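You operate a simulated robot arm through the tools that you are given. There is no shell and no other tool. Be economical: measure what you need, move in short steps, check, and stop when the job is done.

You are at the controls of a simulated robot arm. One attempt, no reset.

## Task
Measure the steel sleeve beside the bench caliper and stand it on the plate with its size.
Fine: caliper open again.

The check looks at the end state, three seconds after you hand in, the way a careful person would. Anything else that was tipped, shoved, dropped, spilled or broken makes it a failure.

## Robot
A 7-joint arm with a two-finger parallel gripper, fixed in place. Base frame: the origin is at the foot of the arm, x ahead of it, y to its left, z up; the work surface is at about z = 90. Readings come in cm, degrees, newtons and seconds.
With the tool pointing down near the work surface it reaches from about 30 to 68 cm from the base axis. Its first joint turns from -66.0 to 66.0 degrees. Payload 1.57 kg.
Tool frame: the origin (TCP) lies between the finger pads and is the grasp point; the fingertips stand 3 cm ahead of it; z points along the fingers, y is the line along which they close. Largest opening 11 cm; finger width 2.4, thickness 1.2; the body of the gripper, 4.8 by 11.2 cm, starts 7.8 cm behind the TCP.
Orientation is that of the tool frame in the base frame, as a unit quaternion [w, x, y, z]. With the fingers straight down and closing along the base's y, the tool's x points along the base's -x, its y along +y and its z along -z.

## Interface
- The arm moves only by the tool jog_arm. Its argument "increments" is a list of rows, each a list of 7 numbers: the turn, a rotation vector about the tool's x, y, z in degrees, then the shift along the tool's x, y, z in cm, then the opening, from 0 (shut) to 1 (fully open). In form: [[rx, ry, rz, tx, ty, tz, fingers], ...]. A call has 1 to 20 rows; each row is the pose to reach, as a shift and turn from the pose commanded when the call began, along the tool's axes at that moment. Each row takes 0.2 s and may step no farther than 5 cm and 8.6 degrees from the row before; otherwise, or with a gripper value out of range, the whole call is refused. Where a pose cannot be reached the arm comes as near as it can. A force on the tool above 40 N (or 10 N above the force at the start of the call, whichever is more), or a blocked arm, ends the call early, and 0.2 s more pass. Each finger travels about 10.8 cm/s and halts on what it meets, pressing with about 38 N; the grip force reading is that of the motor and also rises with nothing between the fingers. The clock runs only during rows and for 0.2 s after the last one: add rows that repeat a pose to give the fingers time. It gives the time, the measured TCP pose, the force on the tool (base axes), the opening and the grip force at its end, in the units of the frame above (readings bear some noise), with the torque about the TCP (base axes, N m) and any sound that the robot's microphone picked up.
- Cameras (640 x 400 px; columns grow to the right, rows downward): "scene" is fixed at [16.41, -39.36, 139.64]; the picture's right is [0.76, -0.65, 0.00], its down [-0.41, -0.49, -0.77] and it looks along [0.50, 0.59, -0.64] (base axes); focal length 330 px, centre (320, 200). "wrist" rides on the gripper at [7, 1.6, -14.1] in the tool frame; the picture's right is [-0.23, 0.97, 0.00], its down [-0.86, -0.20, -0.48] and it looks along [-0.47, -0.11, 0.88] (tool axes); focal length 222 px, centre (320, 200). There is no depth. A picture from a camera that has moved, and an enlarged one, comes with that camera's place and axes in the base frame and with its lens.
- grab_frame(camera): a new picture of that camera. No time passes.
- close_up(camera, box): a new picture of the part [left, top, right, bottom] of that camera's present view, enlarged. No time passes.
- job_done(): hands the job in; it is judged then, once.

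Go step by step. Nothing tells you positions but the pictures and the camera data: compare them with the known pose of the tool, close in by small moves and look again before you grip or let go. The budget is 120 turns and 76 pictures, counting those below and the enlarged ones. Unless the task says otherwise, let go and move clear before handing in, and close with one line.

The tools are called after ">>>" by a JSON object that holds its "api" and its "payload". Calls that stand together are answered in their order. jog_arm: Moves the arm, as the interface text tells. Its arguments: {"type":"object","properties":{"increments":{"type":"array","items":{"type":"array","items":{"type":"number"}}}},"required":["increments"]} The other tools are called the same way: grab_frame (camera) takes a picture; close_up (camera, box) takes an enlarged picture of a part of a camera's view; job_done () hands the job in.

At the start:

```text
clock: 0.0
tcp_pos: [37.52, 0.8, 115.56]
orientation: [0.0, 0.0, 1.0, -0.001]
force: [0.2, 0.3, 0.4]
moment: [0.0, 0.0, 0.02]
grip_width: 10.98
grasp_force: 0.0
```

scene: 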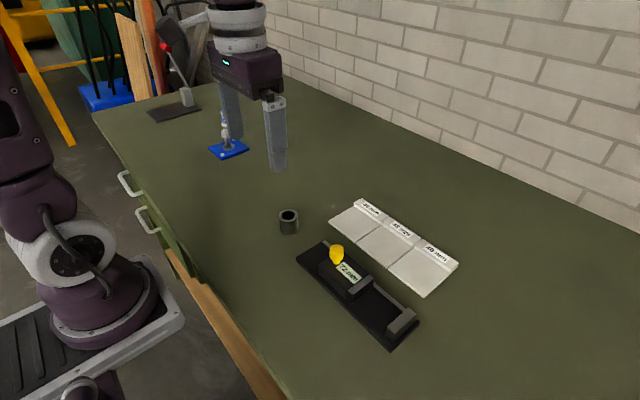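
wrist: 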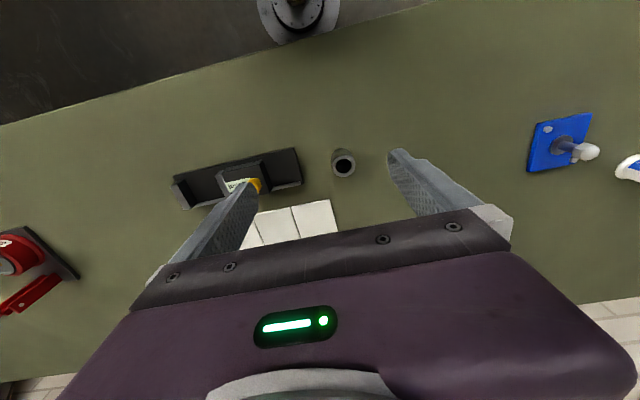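

I see a dark bench caliper with a yellow knob and a readout, a small steel sleeve next to it, and three labelled plates. I'll zoom in on these first.

>>> {"api": "close_up", "payload": {"camera": "scene", "box": [270, 190, 470, 350]}}

>>> {"api": "close_up", "payload": {"camera": "wrist", "box": [160, 130, 380, 260]}}

```text
2.50 times, centred on (370, 270) of scene
camera zoom: at [16.41, -39.36, 139.64], right [0.76, -0.65, 0.0], down [-0.41, -0.49, -0.77], along [0.5, 0.59, -0.64], focal length 826 px, centre (195, 25)
```

zoom: 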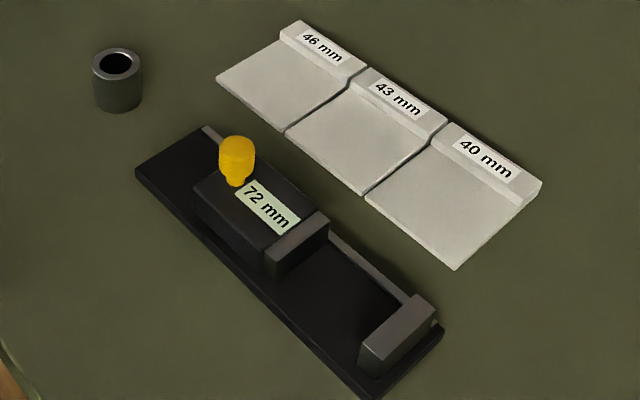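

```text
2.91 times, centred on (270, 195) of wrist
camera zoom: at [30.67, 2.47, 129.72], right [0.23, 0.97, 0.0], down [0.86, -0.2, 0.48], along [0.47, -0.11, -0.88], focal length 646 px, centre (466, 214)
```

zoom: 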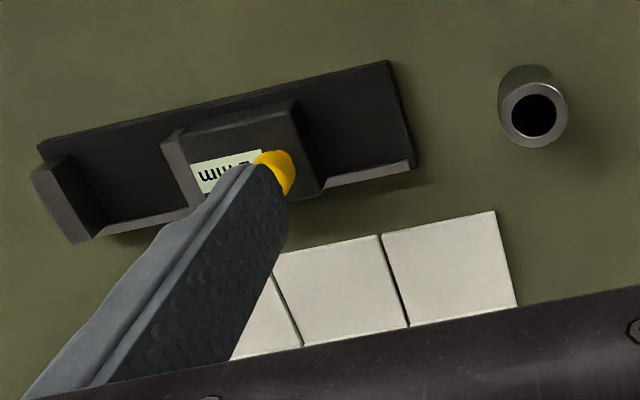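

The sleeve is at about (43.9, 3.2). The caliper lies along y, from about -28 to -5, and the plates have their centres at x≈55. I'll turn the gripper 90° so it closes along x, and go above the sleeve.

>>> {"api": "jog_arm", "payload": {"increments": [[0, 0, 8.2, -0.6, 0.2, 1, 1], [0, 0, 16.4, -1.2, 0.4, 2, 1], [0, 0, 24.6, -1.8, 0.6, 3, 1], [0, 0, 32.8, -2.4, 0.8, 4, 1], [0, 0, 41, -3, 1, 5, 1], [0, 0, 49.2, -3.6, 1.3, 6, 1], [0, 0, 57.4, -4.2, 1.6, 7, 1], [0, 0, 65.6, -4.8, 1.8, 8, 1], [0, 0, 73.8, -5.4, 2, 9, 1], [0, 0, 82, -6, 2.2, 10, 1], [0, 0, 90, -6.4, 2.4, 10.5, 1], [0, 0, 90, -6.4, 2.4, 10.5, 1]]}}

>>> {"api": "grab_frame", "payload": {"camera": "wrist"}}

>>> {"api": "grab_frame", "payload": {"camera": "scene"}}

```text
clock: 2.6
tcp_pos: [44.08, 3.36, 105.16]
orientation: [0.0, 0.708, 0.706, 0.0]
force: [0.2, 0.3, 0.0]
moment: [0.03, 0.01, -0.02]
grip_width: 10.99
grasp_force: 0.2
```

```text
71 pictures are left
camera wrist: at [45.68, 10.26, 119.25], right [0.97, -0.23, 0.0], down [-0.2, -0.85, 0.48], along [-0.11, -0.47, -0.88], focal length 222 px, centre (320, 200)
```

wrist: 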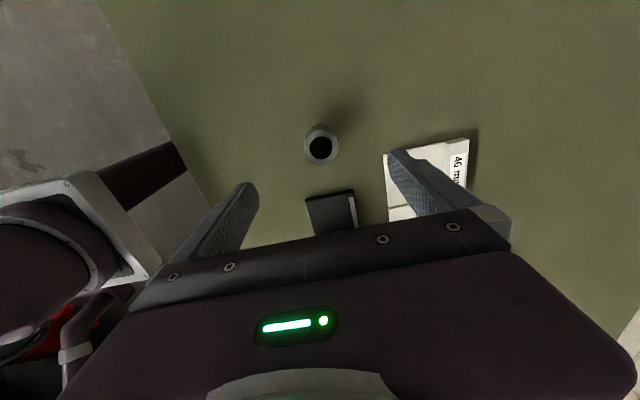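

```text
70 pictures are left
```

scene: 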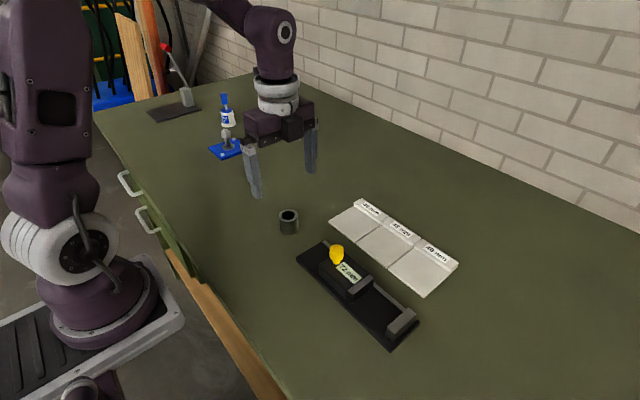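

The gripper is centred over the sleeve, whose top is at about z≈94. I'll go down and grip its upper part.

>>> {"api": "jog_arm", "payload": {"increments": [[0, 0, 0, 0, 0, 2, 1], [0, 0, 0, 0, 0, 4, 1], [0, 0, 0, 0, 0, 6, 1], [0, 0, 0, 0, 0, 8, 1], [0, 0, 0, 0, 0, 9.5, 1], [0, 0, 0, 0, 0, 10.6, 1], [0, 0, 0, 0, 0, 10.6, 1]]}}

>>> {"api": "close_up", "payload": {"camera": "scene", "box": [240, 160, 360, 250]}}

>>> {"api": "grab_frame", "payload": {"camera": "wrist"}}

```text
clock: 4.2
tcp_pos: [43.92, 3.29, 94.45]
orientation: [0.0, 0.707, 0.707, 0.001]
force: [0.4, 0.3, -0.2]
moment: [0.02, 0.0, -0.01]
grip_width: 10.99
grasp_force: 0.0
```

```text
4.44 times, centred on (300, 205) of scene
camera zoom: at [16.41, -39.36, 139.64], right [0.76, -0.65, 0.0], down [-0.41, -0.49, -0.77], along [0.5, 0.59, -0.64], focal length 1468 px, centre (409, 178)
```

zoom: 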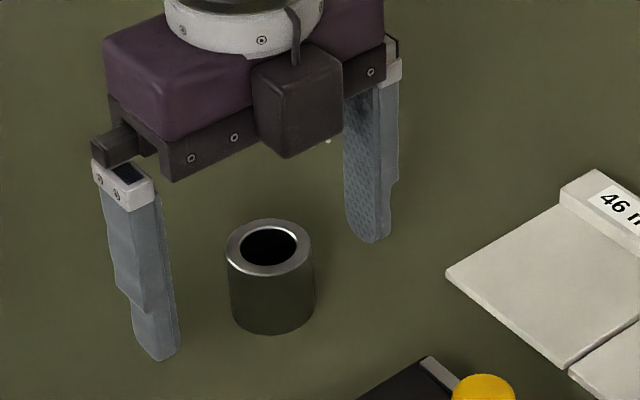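

```text
68 pictures are left
camera wrist: at [45.56, 10.23, 108.6], right [0.97, -0.23, 0.0], down [-0.2, -0.86, 0.48], along [-0.11, -0.47, -0.88], focal length 222 px, centre (320, 200)
```

wrist: 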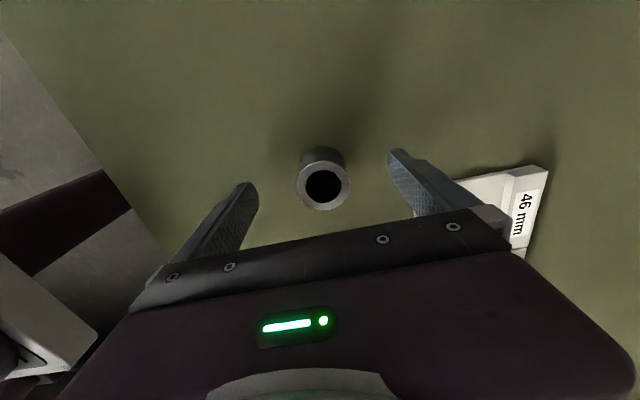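

The sleeve is slightly off centre, at about (44.2, 3.5). I'll correct that and close gently.

>>> {"api": "jog_arm", "payload": {"increments": [[0, 0, 0, 0.2, 0.25, 0, 0.9], [0, 0, 0, 0.2, 0.25, 0, 0.75], [0, 0, 0, 0.2, 0.25, 0, 0.6], [0, 0, 0, 0.2, 0.25, 0, 0.5], [0, 0, 0, 0.2, 0.25, 0, 0.45], [0, 0, 0, 0.2, 0.25, 0, 0.4], [0, 0, 0, 0.2, 0.25, 0, 0.35], [0, 0, 0, 0.2, 0.25, 0, 0.3], [0, 0, 0, 0.2, 0.25, 0, 0.3]]}}

>>> {"api": "grab_frame", "payload": {"camera": "wrist"}}

```text
clock: 6.2
tcp_pos: [44.1, 3.4, 94.4]
orientation: [0.0, 0.707, 0.707, 0.001]
force: [1.1, 0.2, 0.6]
moment: [0.04, -0.02, -0.02]
grip_width: 3.92
grasp_force: 37.9
```

```text
67 pictures are left
camera wrist: at [45.81, 10.4, 108.59], right [0.97, -0.23, 0.0], down [-0.2, -0.86, 0.48], along [-0.11, -0.47, -0.88], focal length 222 px, centre (320, 200)
```

wrist: 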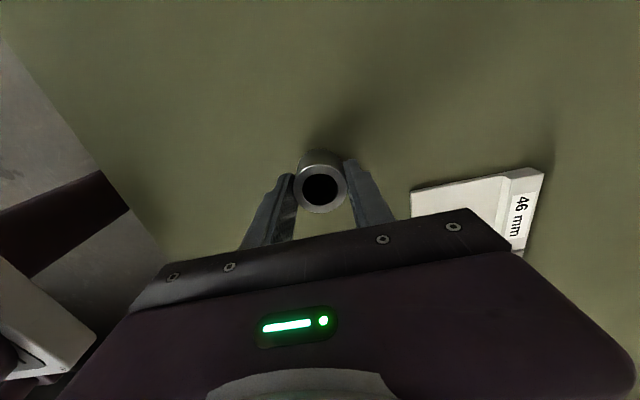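

Sleeve gripped; the gripper's width reads about 39 mm. I'll lift it and carry it above the caliper opening, then look closely at the jaws.

>>> {"api": "jog_arm", "payload": {"increments": [[0, 0, 0, 0, 0, -2, 0.3], [0, 0, 0, 0, 0, -4, 0.3], [0, 0, 0, 0, 0, -7, 0.3], [0, 0, 0, 0, 0, -10, 0.3], [0, 0, 0, 0, 0, -13, 0.3], [0, 0, 0, -2, 0, -13, 0.3], [0, 0, 0, -4, 0, -13, 0.3], [0, 0, 0, -7, 0, -13, 0.3], [0, 0, 0, -10, 0, -13, 0.3], [0, 0, 0, -13, 0, -13, 0.3], [0, 0, 0, -15, 0, -13, 0.3], [0, 0, 0, -17, 0, -13, 0.3], [0, 0, 0, -19, 0, -13, 0.3], [0, 0, 0, -21, 0, -13, 0.3], [0, 0, 0, -21, 0, -13, 0.3]]}}

>>> {"api": "grab_frame", "payload": {"camera": "wrist"}}

>>> {"api": "grab_frame", "payload": {"camera": "scene"}}

```text
clock: 9.4
tcp_pos: [44.29, -17.71, 107.51]
orientation: [0.0, 0.706, 0.708, 0.0]
force: [0.4, 0.1, 0.0]
moment: [0.03, -0.03, 0.01]
grip_width: 3.3
grasp_force: 0.1
```

```text
66 pictures are left
camera wrist: at [45.91, -10.65, 121.65], right [0.97, -0.23, 0.0], down [-0.2, -0.86, 0.48], along [-0.11, -0.47, -0.88], focal length 222 px, centre (320, 200)
```

wrist: 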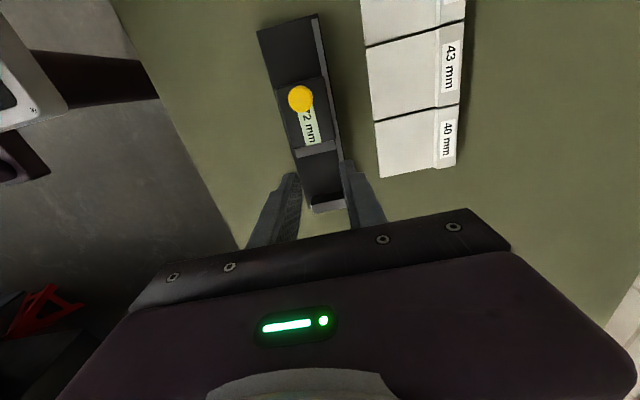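

```text
65 pictures are left
```

scene: 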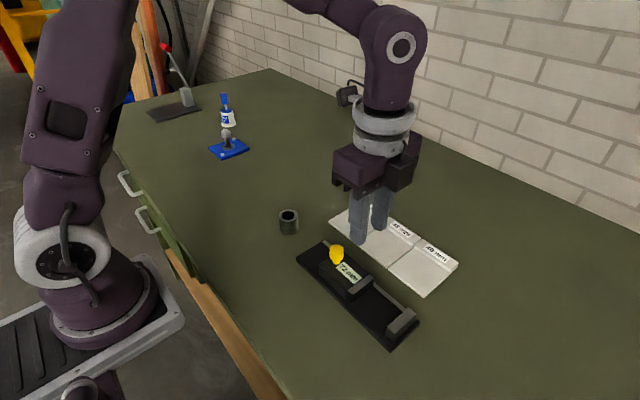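

The sleeve slipped out and is still standing in its old place, so I'll need a deeper grip and a slower lift. While the camera is here I'll take a closer look at the caliper and the sleeve.

>>> {"api": "close_up", "payload": {"camera": "wrist", "box": [240, 10, 470, 220]}}

>>> {"api": "close_up", "payload": {"camera": "scene", "box": [260, 190, 430, 350]}}

```text
1.90 times, centred on (355, 115) of wrist
camera zoom: at [45.91, -10.65, 121.65], right [0.97, -0.23, 0.0], down [-0.2, -0.86, 0.48], along [-0.11, -0.47, -0.88], focal length 423 px, centre (253, 362)
```

zoom: 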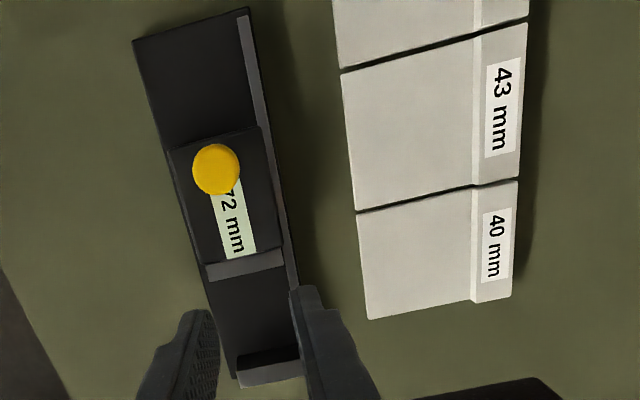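

```text
2.50 times, centred on (345, 270) of scene
camera zoom: at [16.41, -39.36, 139.64], right [0.76, -0.65, 0.0], down [-0.41, -0.49, -0.77], along [0.5, 0.59, -0.64], focal length 826 px, centre (258, 25)
```

zoom: 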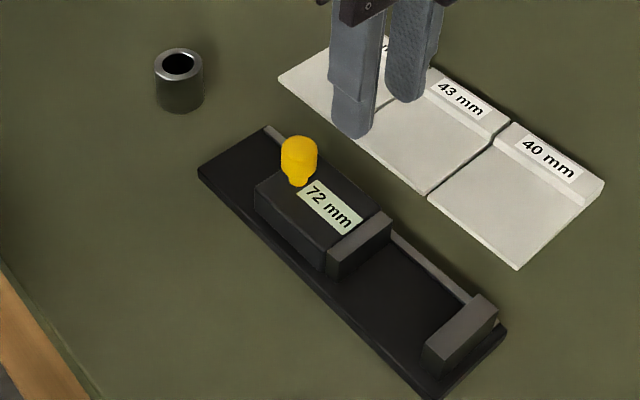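

The sleeve is upright and unmoved at about (44.15, 3.4). The caliper jaws run from y≈-18.8 to -26.0, centred at x≈43.5, and the knob is at about (43.4, -12). I'll go back with the fingers open and take a deeper grip.

>>> {"api": "jog_arm", "payload": {"increments": [[0, 0, 0, 4, 0, 0, 0.5], [0, 0, 0, 8, 0, 0, 0.7], [0, 0, 0, 12, 0, 0, 0.9], [0, 0, 0, 16, 0, 0, 0.9], [0, 0, 0, 19, 0, 0, 0.9], [0, 0, 0, 21, 0, 0, 0.9], [0, 0, 0, 21, 0, 3, 0.9], [0, 0, 0, 21, 0, 6, 0.9], [0, 0, 0, 21, 0, 9, 0.9], [0, 0, 0, 21, 0, 11, 0.9], [0, 0, 0, 21, 0, 13, 0.9], [0, 0, 0, 21, 0, 14, 0.9], [0, 0, 0, 21, 0, 14, 0.9]]}}

>>> {"api": "close_up", "payload": {"camera": "wrist", "box": [220, 120, 420, 250]}}

>>> {"api": "close_up", "payload": {"camera": "scene", "box": [240, 160, 360, 250]}}

```text
clock: 12.2
tcp_pos: [44.28, 3.27, 93.66]
orientation: [0.0, 0.707, 0.707, 0.0]
force: [0.2, 0.1, 0.7]
moment: [-0.01, 0.01, 0.02]
grip_width: 9.92
grasp_force: 0.0
```

```text
3.08 times, centred on (320, 185) of wrist
camera zoom: at [45.97, 10.33, 107.71], right [0.97, -0.23, 0.0], down [-0.2, -0.86, 0.48], along [-0.11, -0.47, -0.88], focal length 684 px, centre (320, 246)
```

zoom: 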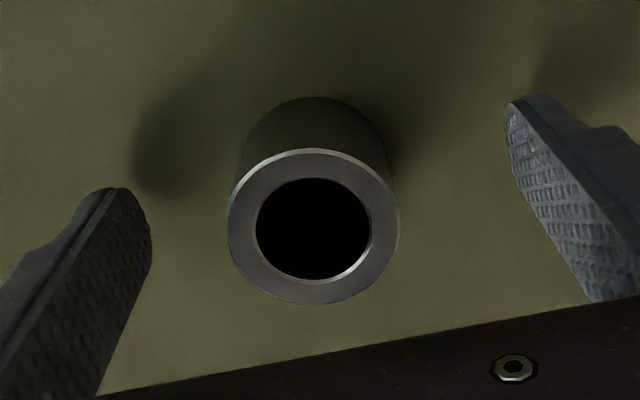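

```text
4.44 times, centred on (300, 205) of scene
camera zoom: at [16.41, -39.36, 139.64], right [0.76, -0.65, 0.0], down [-0.41, -0.49, -0.77], along [0.5, 0.59, -0.64], focal length 1468 px, centre (409, 178)
```

zoom: 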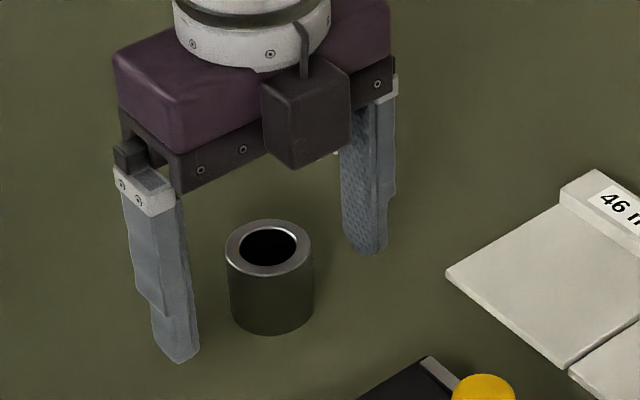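

The sleeve sits between the pads, which now reach lower. I'll close with full force and lift slowly a short way to check the hold.

>>> {"api": "jog_arm", "payload": {"increments": [[0, 0, 0, 0.15, 0, 0, 0.75], [0, 0, 0, 0.15, 0, 0, 0.6], [0, 0, 0, 0.15, 0, 0, 0.5], [0, 0, 0, 0.15, 0, 0, 0.43], [0, 0, 0, 0.15, 0, 0, 0.37], [0, 0, 0, 0.15, 0, 0, 0.2], [0, 0, 0, 0.15, 0, 0, 0], [0, 0, 0, 0.15, 0, 0, 0], [0, 0, 0, 0.15, 0, -0.2, 0], [0, 0, 0, 0.15, 0, -0.5, 0], [0, 0, 0, 0.15, 0, -0.9, 0], [0, 0, 0, 0.15, 0, -1.3, 0], [0, 0, 0, 0.15, 0, -1.5, 0], [0, 0, 0, 0.15, 0, -1.5, 0]]}}

>>> {"api": "close_up", "payload": {"camera": "scene", "box": [240, 160, 360, 250]}}

```text
clock: 15.2
tcp_pos: [44.21, 3.54, 95.08]
orientation: [0.001, 0.707, 0.707, 0.0]
force: [-1.1, 0.0, -0.9]
moment: [-0.01, -0.01, -0.02]
grip_width: 3.97
grasp_force: 37.8
```

```text
4.44 times, centred on (300, 205) of scene
camera zoom: at [16.41, -39.36, 139.64], right [0.76, -0.65, 0.0], down [-0.41, -0.49, -0.77], along [0.5, 0.59, -0.64], focal length 1468 px, centre (409, 178)
```

zoom: 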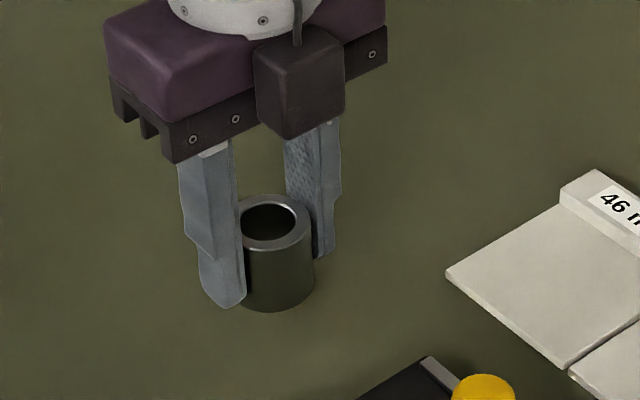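

Held: the sleeve came up with the fingers. I'll raise it well clear and carry it smoothly over the caliper gap.

>>> {"api": "jog_arm", "payload": {"increments": [[0, 0, 0, 0, 0, -0.5, 0], [0, 0, 0, 0, 0, -1.5, 0], [0, 0, 0, 0, 0, -3, 0], [0, 0, 0, 0, 0, -5, 0], [0, 0, 0, 0, 0, -7, 0], [0, 0, 0, 0, 0, -9, 0], [0, 0, 0, -1, 0, -11, 0], [0, 0, 0, -3, 0, -12, 0], [0, 0, 0, -5, 0, -12, 0], [0, 0, 0, -7, -0.2, -12, 0], [0, 0, 0, -9, -0.4, -12, 0], [0, 0, 0, -11, -0.6, -12, 0], [0, 0, 0, -13, -0.8, -12, 0], [0, 0, 0, -15, -0.8, -12, 0], [0, 0, 0, -17, -0.8, -12, 0], [0, 0, 0, -19, -0.8, -12, 0], [0, 0, 0, -21, -0.8, -12, 0], [0, 0, 0, -23, -0.8, -12, 0], [0, 0, 0, -25, -0.8, -12, 0], [0, 0, 0, -26.7, -0.8, -12, 0]]}}

>>> {"api": "grab_frame", "payload": {"camera": "wrist"}}

>>> {"api": "close_up", "payload": {"camera": "scene", "box": [280, 160, 480, 350]}}

```text
clock: 19.4
tcp_pos: [43.51, -22.94, 106.99]
orientation: [0.0, 0.707, 0.707, 0.001]
force: [-0.1, -0.5, -2.2]
moment: [-0.02, 0.01, -0.01]
grip_width: 3.95
grasp_force: 37.6
```

```text
59 pictures are left
camera wrist: at [45.24, -16.0, 121.13], right [0.97, -0.23, 0.0], down [-0.2, -0.86, 0.48], along [-0.11, -0.47, -0.88], focal length 222 px, centre (320, 200)
```

wrist: 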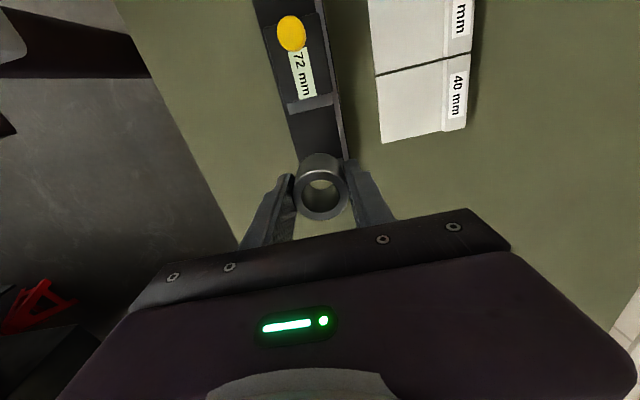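

```text
2.11 times, centred on (380, 255) of scene
camera zoom: at [16.41, -39.36, 139.64], right [0.76, -0.65, 0.0], down [-0.41, -0.49, -0.77], along [0.5, 0.59, -0.64], focal length 695 px, centre (194, 84)
```

zoom: 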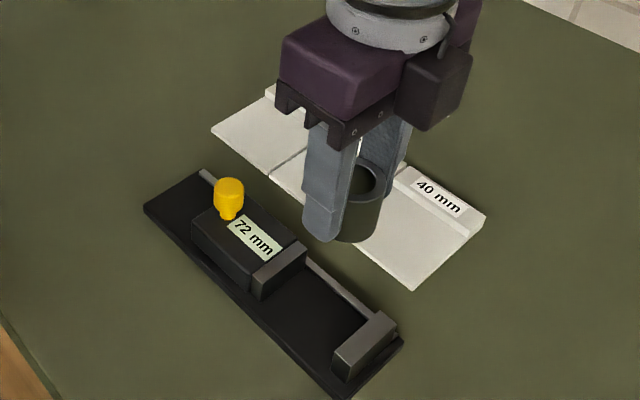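

The sleeve is held over the gap. I'll shift to x≈42.4 so the rear finger stays clear of the rail, lower to just above the jaws, and check.

>>> {"api": "jog_arm", "payload": {"increments": [[0, 0, 0, 0, -0.5, 0.5, 0], [0, 0, 0, -0.1, -1, 2, 0], [0, 0, 0, -0.1, -1, 4, 0], [0, 0, 0, -0.1, -1, 6, 0], [0, 0, 0, -0.1, -1, 7.5, 0], [0, 0, 0, -0.1, -1, 8.8, 0], [0, 0, 0, -0.1, -1, 9.5, 0], [0, 0, 0, -0.1, -1, 9.5, 0]]}}

>>> {"api": "close_up", "payload": {"camera": "scene", "box": [310, 210, 450, 350]}}

>>> {"api": "close_up", "payload": {"camera": "wrist", "box": [220, 80, 420, 250]}}

```text
clock: 21.2
tcp_pos: [42.5, -23.11, 97.44]
orientation: [0.0, 0.706, 0.708, 0.0]
force: [-1.3, 0.1, -1.7]
moment: [0.02, 0.0, 0.01]
grip_width: 3.96
grasp_force: 38.1
```

```text
2.86 times, centred on (380, 280) of scene
camera zoom: at [16.41, -39.36, 139.64], right [0.76, -0.65, 0.0], down [-0.41, -0.49, -0.77], along [0.5, 0.59, -0.64], focal length 944 px, centre (149, -29)
```

zoom: 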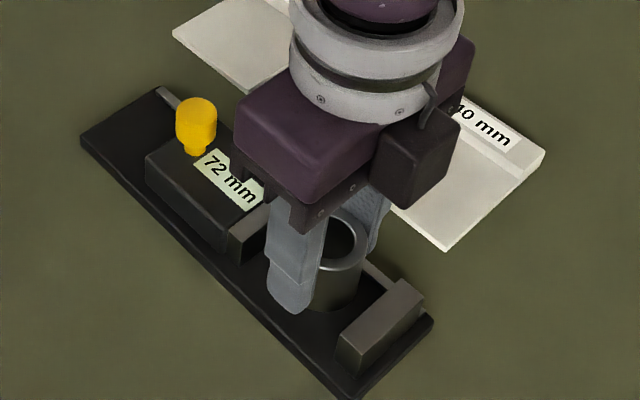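

```text
2.35 times, centred on (320, 165) of wrist
camera zoom: at [44.23, -16.14, 111.51], right [0.97, -0.23, 0.0], down [-0.2, -0.86, 0.48], along [-0.11, -0.47, -0.88], focal length 523 px, centre (320, 282)
```

zoom: 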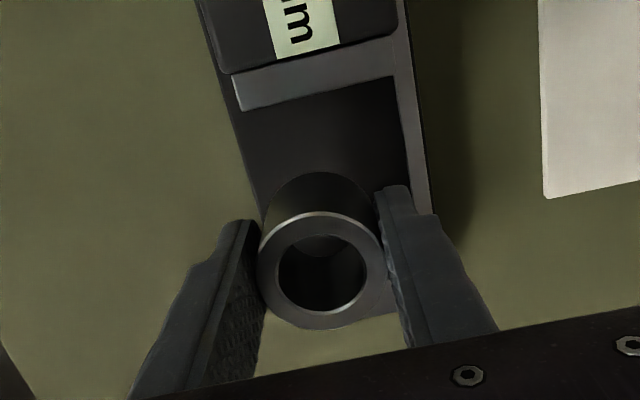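

The sleeve is aligned in the gap. I'll lower it in small steps and watch the force.

>>> {"api": "jog_arm", "payload": {"increments": [[0, 0, 0, 0, 0, 0.5, 0], [0, 0, 0, 0, 0, 1.0, 0], [0, 0, 0, 0, 0, 1.5, 0], [0, 0, 0, 0, 0, 1.9, 0], [0, 0, 0, 0, 0, 1.9, 0]]}}

>>> {"api": "close_up", "payload": {"camera": "scene", "box": [310, 210, 450, 350]}}

```text
clock: 22.4
tcp_pos: [42.53, -23.24, 95.54]
orientation: [0.0, 0.708, 0.707, -0.001]
force: [0.0, -0.1, -2.5]
moment: [0.02, 0.01, 0.01]
grip_width: 3.99
grasp_force: 38.2
```

```text
2.86 times, centred on (380, 280) of scene
camera zoom: at [16.41, -39.36, 139.64], right [0.76, -0.65, 0.0], down [-0.41, -0.49, -0.77], along [0.5, 0.59, -0.64], focal length 944 px, centre (149, -29)
```

zoom: 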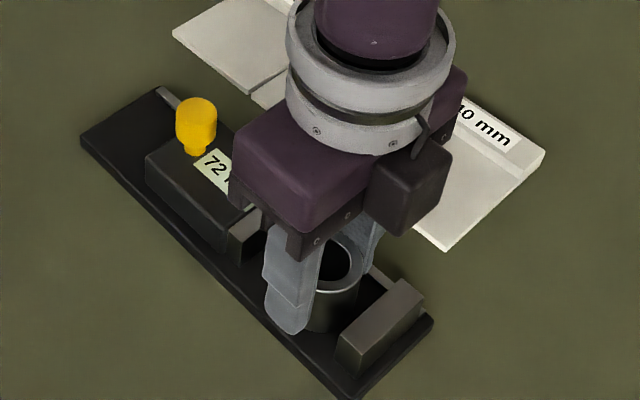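

Not in contact yet; continuing down slowly.

>>> {"api": "jog_arm", "payload": {"increments": [[0, 0, 0, 0, 0, 0.2, 0], [0, 0, 0, 0, 0, 0.4, 0], [0, 0, 0, 0, 0, 0.6, 0], [0, 0, 0, 0, 0, 0.6, 0]]}}

```text
clock: 23.4
tcp_pos: [42.55, -23.21, 94.94]
orientation: [-0.001, 0.708, 0.707, 0.0]
force: [0.5, 1.3, -2.3]
moment: [0.04, 0.01, 0.03]
grip_width: 3.95
grasp_force: 37.3
```

>>> {"api": "jog_arm", "payload": {"increments": [[0, 0, 0, 0, 0, 0.15, 0], [0, 0, 0, 0, 0, 0.3, 0], [0, 0, 0, 0, 0, 0.3, 0]]}}

>>> {"api": "close_up", "payload": {"camera": "scene", "box": [340, 240, 430, 340]}}

```text
clock: 24.2
tcp_pos: [42.4, -23.36, 94.73]
orientation: [0.001, 0.707, 0.707, 0.0]
force: [0.8, 2.7, 28.4]
moment: [-0.03, 0.11, 0.02]
grip_width: 3.99
grasp_force: 37.8
```

```text
4.00 times, centred on (385, 290) of scene
camera zoom: at [16.37, -39.33, 139.66], right [0.76, -0.65, 0.0], down [-0.41, -0.49, -0.77], along [0.5, 0.59, -0.64], focal length 1321 px, centre (60, -160)
```

zoom: 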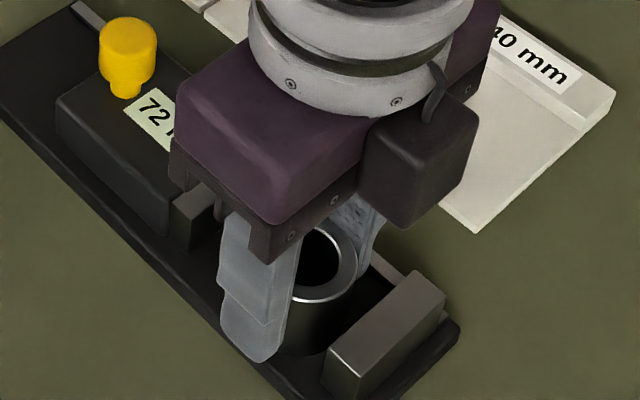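

Contact: the sleeve is on the caliper bed. I'll ease off the pressure, open slightly and lift straight up.

>>> {"api": "jog_arm", "payload": {"increments": [[0, 0, 0, 0, 0, -0.15, 0], [0, 0, 0, 0, 0, -0.15, 0.2], [0, 0, 0, 0, 0, -0.15, 0.36], [0, 0, 0, 0, 0, -0.15, 0.4], [0, 0, 0, 0, 0, -0.15, 0.43], [0, 0, 0, 0, 0, -0.15, 0.43], [0, 0, 0, 0, 0, -0.15, 0.43]]}}

>>> {"api": "close_up", "payload": {"camera": "wrist", "box": [220, 80, 420, 250]}}

```text
clock: 25.8
tcp_pos: [42.49, -23.28, 94.75]
orientation: [-0.001, 0.707, 0.707, 0.0]
force: [0.2, -0.4, -0.4]
moment: [0.0, 0.0, -0.04]
grip_width: 4.7
grasp_force: 0.0
```

```text
2.35 times, centred on (320, 165) of wrist
camera zoom: at [44.04, -16.23, 108.88], right [0.97, -0.23, 0.0], down [-0.2, -0.86, 0.48], along [-0.11, -0.47, -0.88], focal length 523 px, centre (320, 282)
```

zoom: 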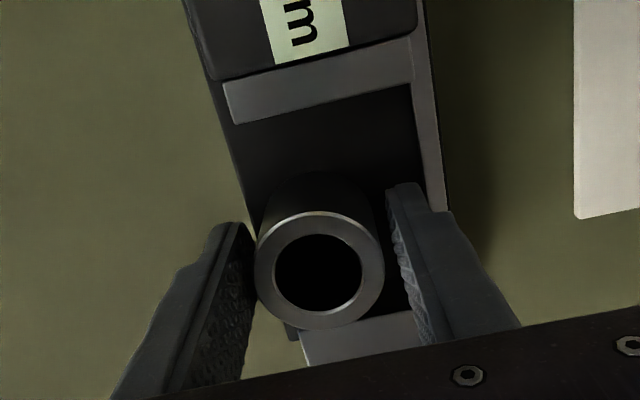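

Released. I'll lift straight up to get clear.

>>> {"api": "jog_arm", "payload": {"increments": [[0, 0, 0, 0, 0.1, -0.2, 0.43], [0, 0, 0, 0, 0.1, -0.6, 0.43], [0, 0, 0, 0, 0.1, -1.2, 0.44], [0, 0, 0, 0, 0.1, -2, 0.47], [0, 0, 0, 0, 0.1, -3, 0.5], [0, 0, 0, 0, 0.1, -5, 0.5], [0, 0, 0, 0, 0.1, -7, 0.5], [0, 0, 0, 0, 0.1, -9, 0.5], [0, 0, 0, 0, 0.1, -11, 0.5], [0, 0, 0, 2, 0.1, -12, 0.5], [0, 0, 0, 5, 0.1, -12, 0.5], [0, 0, 0, 8, 0.5, -12, 0.5], [0, 0, 0, 11, 0.9, -12, 0.5], [0, 0, 0, 11, 0.9, -12, 0.5]]}}

>>> {"api": "close_up", "payload": {"camera": "scene", "box": [280, 200, 460, 350]}}

>>> {"api": "grab_frame", "payload": {"camera": "wrist"}}

```text
clock: 28.8
tcp_pos: [43.54, -12.06, 106.7]
orientation: [0.0, 0.707, 0.707, 0.0]
force: [-0.6, 0.4, 0.5]
moment: [0.01, 0.02, 0.0]
grip_width: 5.5
grasp_force: 0.1
```

```text
2.67 times, centred on (370, 275) of scene
camera zoom: at [16.41, -39.35, 139.64], right [0.76, -0.65, 0.0], down [-0.41, -0.49, -0.77], along [0.5, 0.59, -0.64], focal length 881 px, centre (187, 0)
```

zoom: 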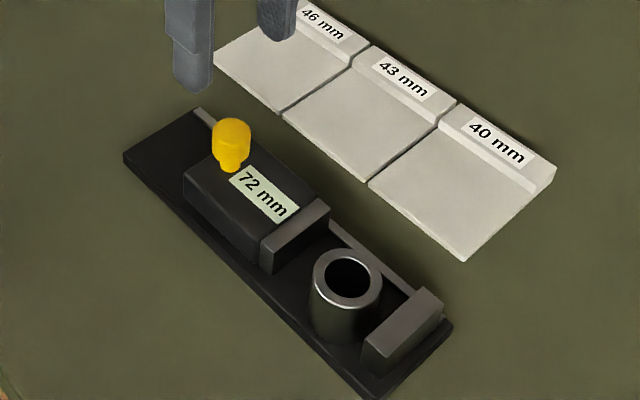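

```text
51 pictures are left
camera wrist: at [45.08, -5.11, 120.79], right [0.97, -0.23, 0.0], down [-0.2, -0.86, 0.48], along [-0.11, -0.47, -0.88], focal length 222 px, centre (320, 200)
```

wrist: 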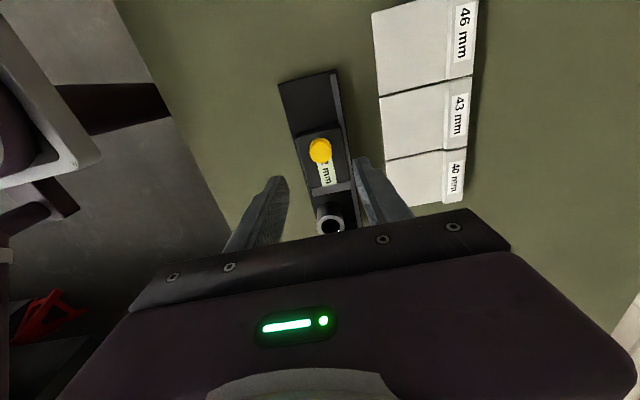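

The sleeve stands well between the jaws. Next I'll lower the fingers around the yellow knob, at about (43.5, -11.9), with its top at z≈97.

>>> {"api": "jog_arm", "payload": {"increments": [[0, 0, 0, 0.2, 0, 2, 0.5], [0, 0, 0, 0.2, 0, 4, 0.5], [0, 0, 0, 0.2, 0, 6, 0.5], [0, 0, 0, 0.2, 0, 8, 0.5], [0, 0, 0, 0.2, 0, 9.3, 0.5], [0, 0, 0, 0.2, 0, 9.3, 0.5]]}}

>>> {"api": "close_up", "payload": {"camera": "scene", "box": [280, 200, 460, 350]}}

>>> {"api": "close_up", "payload": {"camera": "wrist", "box": [220, 80, 420, 250]}}

```text
clock: 30.2
tcp_pos: [43.48, -12.09, 97.56]
orientation: [0.0, 0.707, 0.707, 0.0]
force: [-0.7, -0.1, 0.0]
moment: [0.0, 0.0, -0.01]
grip_width: 5.49
grasp_force: 0.1
```

```text
2.67 times, centred on (370, 275) of scene
camera zoom: at [16.41, -39.36, 139.64], right [0.76, -0.65, 0.0], down [-0.41, -0.49, -0.77], along [0.5, 0.59, -0.64], focal length 881 px, centre (187, 0)
```

zoom: 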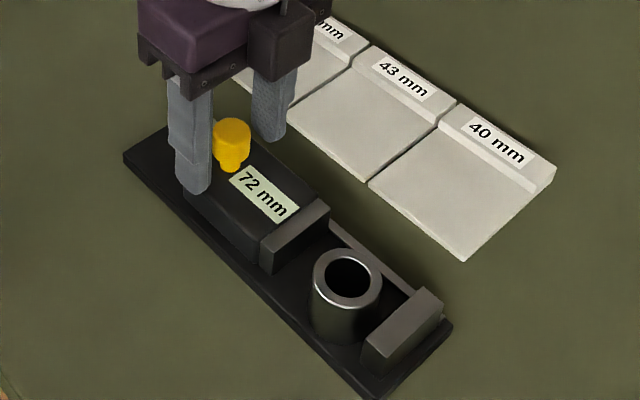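

```text
2.35 times, centred on (320, 165) of wrist
camera zoom: at [45.15, -5.1, 111.65], right [0.97, -0.23, 0.0], down [-0.2, -0.86, 0.48], along [-0.11, -0.47, -0.88], focal length 523 px, centre (320, 282)
```

zoom: 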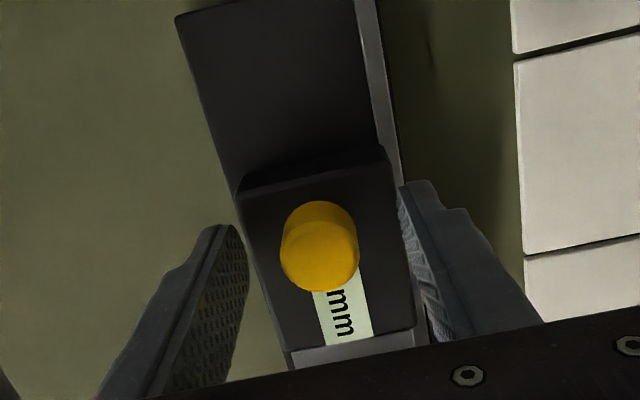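

The knob is centred between the fingers. Closing on it.

>>> {"api": "jog_arm", "payload": {"increments": [[0, 0, 0, 0, 0, 0, 0.4], [0, 0, 0, 0, 0, 0, 0.33], [0, 0, 0, 0, 0, 0, 0.27], [0, 0, 0, 0, 0, 0, 0.23], [0, 0, 0, 0, 0, 0, 0.2], [0, 0, 0, 0, 0, 0, 0.17], [0, 0, 0, 0, 0, 0, 0.14], [0, 0, 0, 0, 0, 0, 0.1], [0, 0, 0, 0, 0, 0, 0.05], [0, 0, 0, 0, 0, 0, 0.05]]}}

```text
clock: 32.4
tcp_pos: [43.49, -12.07, 97.61]
orientation: [-0.001, 0.708, 0.707, 0.0]
force: [2.0, 1.0, -0.7]
moment: [-0.05, 0.02, 0.03]
grip_width: 2.47
grasp_force: 36.7
```

The knob is gripped, 2.5 cm wide. I'll slide it toward -y slowly by 2.3 cm first.

>>> {"api": "jog_arm", "payload": {"increments": [[0, 0, 0, -0.2, 0, 0, 0], [0, 0, 0, -0.5, 0, 0, 0], [0, 0, 0, -0.8, 0, 0, 0], [0, 0, 0, -1.1, 0, 0, 0], [0, 0, 0, -1.4, 0, 0, 0], [0, 0, 0, -1.7, 0, 0, 0], [0, 0, 0, -2, 0, 0, 0], [0, 0, 0, -2.3, 0, 0, 0], [0, 0, 0, -2.3, 0, 0, 0]]}}

>>> {"api": "close_up", "payload": {"camera": "scene", "box": [280, 200, 460, 350]}}

```text
clock: 34.4
tcp_pos: [43.45, -14.31, 97.56]
orientation: [0.002, 0.707, 0.707, 0.0]
force: [26.1, 0.9, 6.1]
moment: [0.66, -0.2, -0.07]
grip_width: 2.45
grasp_force: 36.3
```

```text
2.67 times, centred on (370, 275) of scene
camera zoom: at [16.47, -39.35, 139.64], right [0.76, -0.65, 0.0], down [-0.41, -0.49, -0.77], along [0.5, 0.59, -0.64], focal length 881 px, centre (187, 0)
```

zoom: 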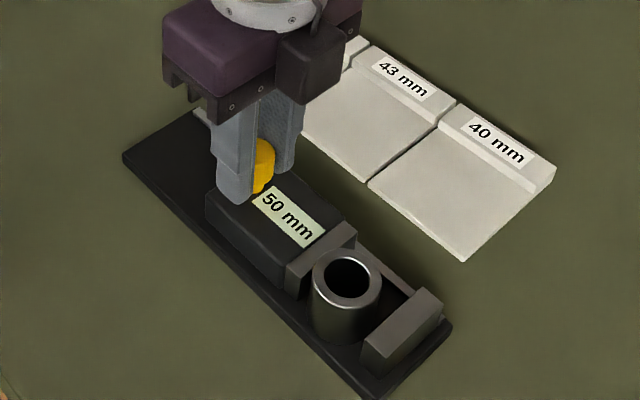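

The display now reads 50 mm. The side force is 26 N in +x, so the track is slightly skewed; I'll ease the tool +x and check.

>>> {"api": "jog_arm", "payload": {"increments": [[0, 0, 0, 0, 0.06, 0, 0], [0, 0, 0, 0, 0.12, 0, 0], [0, 0, 0, 0, 0.12, 0, 0]]}}

```text
clock: 35.2
tcp_pos: [43.46, -14.36, 97.49]
orientation: [0.0, 0.707, 0.707, 0.0]
force: [15.4, 0.0, 30.3]
moment: [0.01, -0.2, -0.03]
grip_width: 2.5
grasp_force: 37.0
```

>>> {"api": "jog_arm", "payload": {"increments": [[0, 0, 0, 0, 0.06, -0.04, 0], [0, 0, 0, 0, 0.12, -0.08, 0], [0, 0, 0, 0, 0.12, -0.08, 0]]}}

```text
clock: 36.0
tcp_pos: [43.52, -14.31, 97.57]
orientation: [-0.001, 0.707, 0.707, -0.002]
force: [9.4, -1.3, -9.0]
moment: [-1.09, -0.4, -0.07]
grip_width: 2.47
grasp_force: 36.5
```

Forces have come down. I'll continue sliding until it meets the sleeve.

>>> {"api": "jog_arm", "payload": {"increments": [[0, 0, 0, -0.15, 0.02, 0, 0], [0, 0, 0, -0.3, 0.04, 0, 0], [0, 0, 0, -0.45, 0.05, 0, 0], [0, 0, 0, -0.6, 0.06, 0, 0], [0, 0, 0, -0.75, 0.07, 0, 0], [0, 0, 0, -0.75, 0.07, 0, 0]]}}

>>> {"api": "close_up", "payload": {"camera": "scene", "box": [280, 200, 460, 350]}}

```text
clock: 37.4
tcp_pos: [43.51, -14.98, 97.63]
orientation: [-0.002, 0.707, 0.707, -0.001]
force: [-15.1, 1.6, -29.7]
moment: [0.13, -0.16, -0.02]
grip_width: 2.45
grasp_force: 36.5
```

```text
2.67 times, centred on (370, 275) of scene
camera zoom: at [16.41, -39.37, 139.64], right [0.76, -0.65, 0.0], down [-0.41, -0.49, -0.77], along [0.5, 0.59, -0.64], focal length 881 px, centre (187, 0)
```

zoom: 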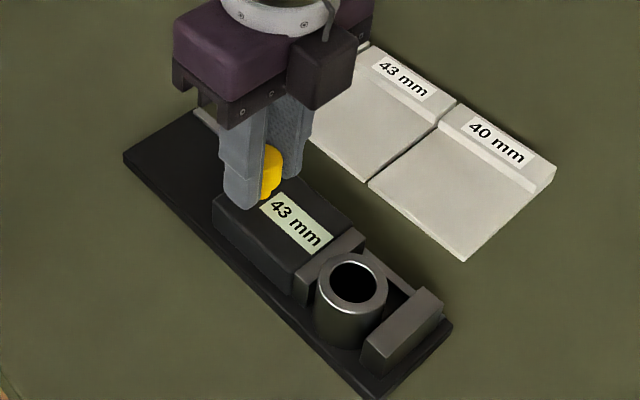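

It reads 43 mm but there's no force along y yet, so it isn't tight. I'll relieve the up-pull and continue in small steps.

>>> {"api": "jog_arm", "payload": {"increments": [[0, 0, 0, 0, -0.05, 0.06, 0], [0, 0, 0, -0.08, -0.05, 0.06, 0], [0, 0, 0, -0.16, -0.05, 0.06, 0], [0, 0, 0, -0.24, -0.05, 0.06, 0], [0, 0, 0, -0.32, -0.05, 0.06, 0], [0, 0, 0, -0.32, -0.05, 0.06, 0]]}}

>>> {"api": "close_up", "payload": {"camera": "scene", "box": [280, 200, 460, 350]}}

```text
clock: 38.8
tcp_pos: [43.43, -15.27, 97.66]
orientation: [0.0, 0.707, 0.707, 0.0]
force: [-23.9, 4.3, 19.1]
moment: [-0.5, 0.37, 0.02]
grip_width: 2.47
grasp_force: 36.6
```

```text
2.67 times, centred on (370, 275) of scene
camera zoom: at [16.32, -39.33, 139.66], right [0.76, -0.65, 0.0], down [-0.41, -0.49, -0.77], along [0.5, 0.59, -0.64], focal length 881 px, centre (187, 0)
```

zoom: 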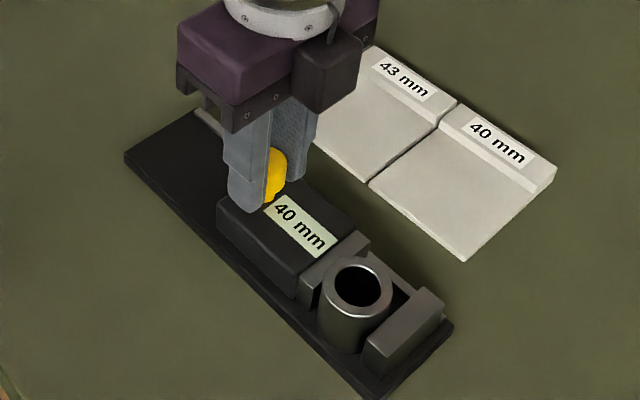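

It reads 40 mm. I'll push a touch more to confirm it's against the sleeve.

>>> {"api": "jog_arm", "payload": {"increments": [[0, 0, 0, -0.06, -0.1, 0, 0], [0, 0, 0, -0.15, -0.1, 0, 0], [0, 0, 0, -0.15, -0.1, 0, 0]]}}

>>> {"api": "close_up", "payload": {"camera": "scene", "box": [340, 240, 430, 320]}}

```text
clock: 39.6
tcp_pos: [43.47, -15.26, 97.72]
orientation: [0.0, 0.706, 0.708, 0.0]
force: [-10.9, 17.1, 24.5]
moment: [0.44, 0.31, -0.03]
grip_width: 2.48
grasp_force: 36.0
```

```text
5.00 times, centred on (385, 280) of scene
camera zoom: at [16.35, -39.3, 139.67], right [0.76, -0.65, 0.0], down [-0.41, -0.49, -0.77], along [0.5, 0.59, -0.64], focal length 1651 px, centre (-5, -200)
```

zoom: 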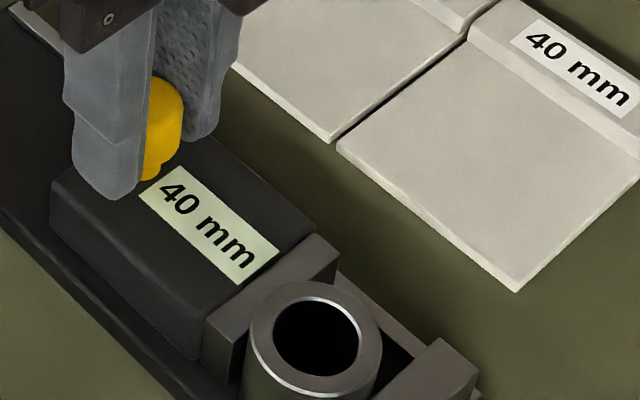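

Tight, with 17 N along y: the size is 40 mm. Now I'll slide the jaw back open by the same distance.

>>> {"api": "jog_arm", "payload": {"increments": [[0, 0, 0, 0.2, 0, 0, 0], [0, 0, 0, 0.5, 0, 0, 0], [0, 0, 0, 0.8, 0, 0, 0], [0, 0, 0, 1.1, 0, 0, 0], [0, 0, 0, 1.4, 0, 0, 0], [0, 0, 0, 1.7, 0, 0, 0], [0, 0, 0, 2.0, 0, 0, 0], [0, 0, 0, 2.3, 0, 0, 0], [0, 0, 0, 2.6, 0, 0, 0], [0, 0, 0, 2.9, 0, 0, 0], [0, 0, 0, 3.2, 0, 0, 0], [0, 0, 0, 3.3, 0, 0, 0], [0, 0, 0, 3.3, 0, 0, 0]]}}

>>> {"api": "close_up", "payload": {"camera": "scene", "box": [280, 200, 460, 350]}}

```text
clock: 42.4
tcp_pos: [43.43, -12.27, 97.62]
orientation: [-0.001, 0.707, 0.707, 0.0]
force: [-3.9, -1.0, 16.5]
moment: [-0.62, 0.0, 0.05]
grip_width: 2.47
grasp_force: 36.3
```

```text
2.67 times, centred on (370, 275) of scene
camera zoom: at [16.38, -39.35, 139.65], right [0.76, -0.65, 0.0], down [-0.41, -0.49, -0.77], along [0.5, 0.59, -0.64], focal length 881 px, centre (187, 0)
```

zoom: 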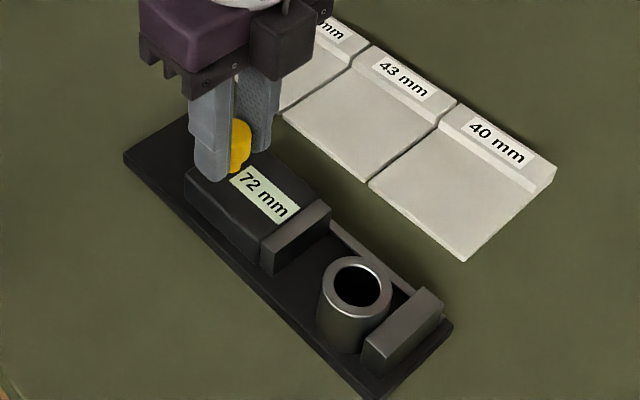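

The caliper is back at 72 mm. I'll release the knob, rise, and move above the sleeve.

>>> {"api": "jog_arm", "payload": {"increments": [[0, 0, 0, 0, 0, 0, 0.3], [0, 0, 0, 0, 0, 0, 0.4], [0, 0, 0, 0, 0, 0, 0.45], [0, 0, 0, 0, 0, 0, 0.45], [0, 0, 0, 0, 0, -1, 0.45], [0, 0, 0, 0, 0, -3, 0.45], [0, 0, 0, 0, 0, -5, 0.45], [0, 0, 0, 0, 0, -7, 0.45], [0, 0, 0, 0, 0, -9, 0.45], [0, 0, 0, -3, 0, -9, 0.45], [0, 0, 0, -6, -0.5, -9, 0.45], [0, 0, 0, -9, -1.0, -9, 0.45], [0, 0, 0, -11.6, -1.06, -9, 0.45], [0, 0, 0, -11.6, -1.06, -9, 0.45]]}}

>>> {"api": "close_up", "payload": {"camera": "wrist", "box": [220, 80, 420, 250]}}

>>> {"api": "close_up", "payload": {"camera": "scene", "box": [280, 200, 460, 350]}}

```text
clock: 45.4
tcp_pos: [42.52, -23.94, 106.6]
orientation: [-0.001, 0.707, 0.707, -0.001]
force: [0.1, 0.4, -0.3]
moment: [0.01, -0.02, 0.03]
grip_width: 4.97
grasp_force: 0.1
```

```text
2.35 times, centred on (320, 165) of wrist
camera zoom: at [44.21, -16.96, 120.72], right [0.97, -0.23, 0.0], down [-0.2, -0.86, 0.48], along [-0.11, -0.47, -0.88], focal length 523 px, centre (320, 282)
```

zoom: 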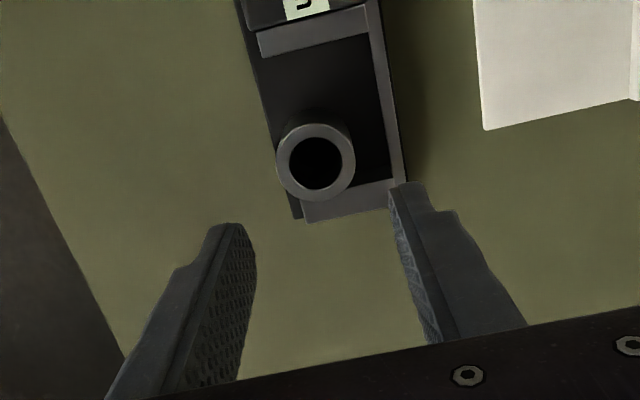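

```text
2.67 times, centred on (370, 275) of scene
camera zoom: at [16.41, -39.36, 139.64], right [0.76, -0.65, 0.0], down [-0.41, -0.49, -0.77], along [0.5, 0.59, -0.64], focal length 881 px, centre (187, 0)
```

zoom: 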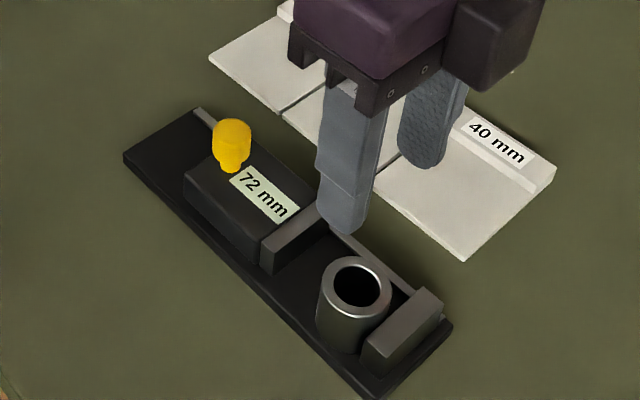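

The sleeve's top centre is at about (42.4, -23.95), directly below the gripper. I'll lower around it.

>>> {"api": "jog_arm", "payload": {"increments": [[0, 0, 0, 0, 0, 2, 0.45], [0, 0, 0, 0, 0, 4, 0.45], [0, 0, 0, 0, 0, 6, 0.45], [0, 0, 0, 0, 0, 7.5, 0.45], [0, 0, 0, 0, 0, 7.5, 0.45]]}}

>>> {"api": "close_up", "payload": {"camera": "wrist", "box": [220, 80, 420, 250]}}

```text
clock: 46.6
tcp_pos: [42.4, -23.95, 99.07]
orientation: [0.0, 0.707, 0.707, 0.0]
force: [1.3, -0.2, 0.3]
moment: [0.0, 0.04, 0.02]
grip_width: 4.96
grasp_force: 0.1
```

```text
2.35 times, centred on (320, 165) of wrist
camera zoom: at [44.11, -16.94, 113.19], right [0.97, -0.23, 0.0], down [-0.2, -0.86, 0.48], along [-0.11, -0.47, -0.88], focal length 523 px, centre (320, 282)
```

zoom: 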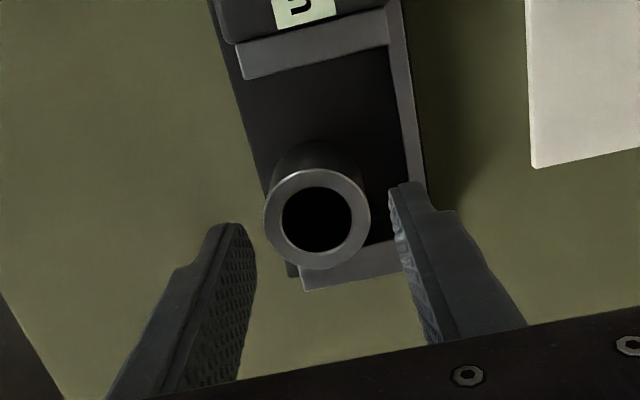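

Centred. Continuing down and gripping.

>>> {"api": "jog_arm", "payload": {"increments": [[0, 0, 0, 0, 0, 1, 0.45], [0, 0, 0, 0, 0, 2, 0.45], [0, 0, 0, 0, 0, 3, 0.45], [0, 0, 0, 0, 0, 3.8, 0.45], [0, 0, 0, 0, 0, 4.1, 0.45], [0, 0, 0, 0, 0, 4.1, 0.41], [0, 0, 0, 0, 0, 4.1, 0.38], [0, 0, 0, 0, 0, 4.1, 0.36], [0, 0, 0, 0, 0, 4.1, 0.2], [0, 0, 0, 0, 0, 4.1, 0], [0, 0, 0, 0, 0, 4.1, 0]]}}

>>> {"api": "close_up", "payload": {"camera": "wrist", "box": [220, 80, 420, 250]}}

```text
clock: 49.0
tcp_pos: [42.47, -23.8, 94.85]
orientation: [0.0, 0.707, 0.707, 0.0]
force: [0.4, -0.4, 0.0]
moment: [0.02, -0.02, -0.01]
grip_width: 3.92
grasp_force: 37.8
```

```text
2.35 times, centred on (320, 165) of wrist
camera zoom: at [44.19, -16.85, 109.08], right [0.97, -0.23, 0.0], down [-0.2, -0.86, 0.48], along [-0.11, -0.47, -0.88], focal length 523 px, centre (320, 282)
```

zoom: 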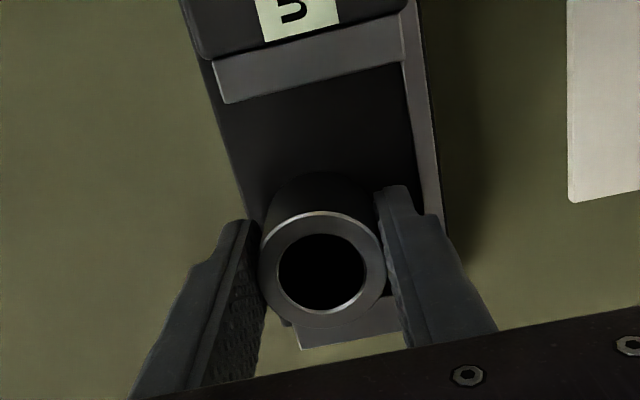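

Gripped again. I'll lift slowly and carry it across to above the 40 mm plate, whose centre is near (55.2, -21.5).

>>> {"api": "jog_arm", "payload": {"increments": [[0, 0, 0, 0, 0, -0.2, 0], [0, 0, 0, 0.1, 0, -0.5, 0], [0, 0, 0, 0.2, 0, -1, 0], [0, 0, 0, 0.2, 0, -1.7, 0], [0, 0, 0, 0.2, 0, -2.7, 0], [0, 0, 0, 0.2, 0, -4, 0], [0, 0, 0, 0.2, 0, -5.5, 0], [0, 0, 0, 0.2, 0, -7, 0], [0, 0, 0, 0.5, 1, -8, 0], [0, 0, 0, 1, 2.5, -8, 0], [0, 0, 0, 1.5, 4.5, -8, 0], [0, 0, 0, 2, 6.5, -8, 0], [0, 0, 0, 2.5, 8.5, -8, 0], [0, 0, 0, 2.5, 10.5, -8, 0], [0, 0, 0, 2.5, 12, -8, 0], [0, 0, 0, 2.5, 12.8, -8, 0], [0, 0, 0, 2.5, 12.8, -8, 0]]}}

>>> {"api": "grab_frame", "payload": {"camera": "wrist"}}

>>> {"api": "close_up", "payload": {"camera": "scene", "box": [280, 180, 480, 350]}}

```text
clock: 52.6
tcp_pos: [55.36, -21.36, 102.9]
orientation: [-0.001, 0.707, 0.707, -0.001]
force: [-0.8, 0.6, -3.2]
moment: [-0.02, -0.01, 0.0]
grip_width: 3.95
grasp_force: 38.1
```

```text
39 pictures are left
camera wrist: at [56.97, -14.28, 116.97], right [0.97, -0.23, 0.0], down [-0.2, -0.86, 0.48], along [-0.11, -0.47, -0.88], focal length 222 px, centre (320, 200)
```

wrist: 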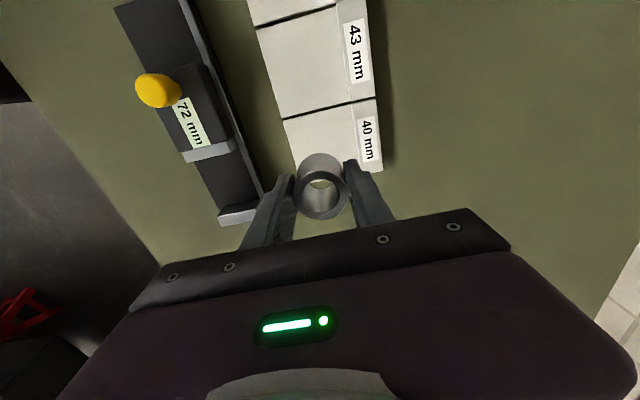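

```text
2.35 times, centred on (380, 265) of scene
camera zoom: at [16.41, -39.36, 139.64], right [0.76, -0.65, 0.0], down [-0.41, -0.49, -0.77], along [0.5, 0.59, -0.64], focal length 777 px, centre (179, 47)
```

zoom: 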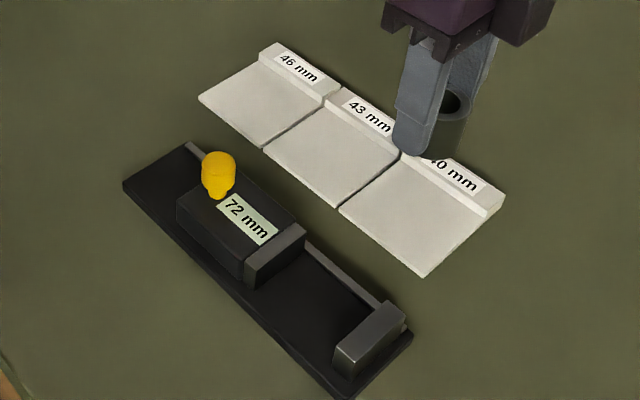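

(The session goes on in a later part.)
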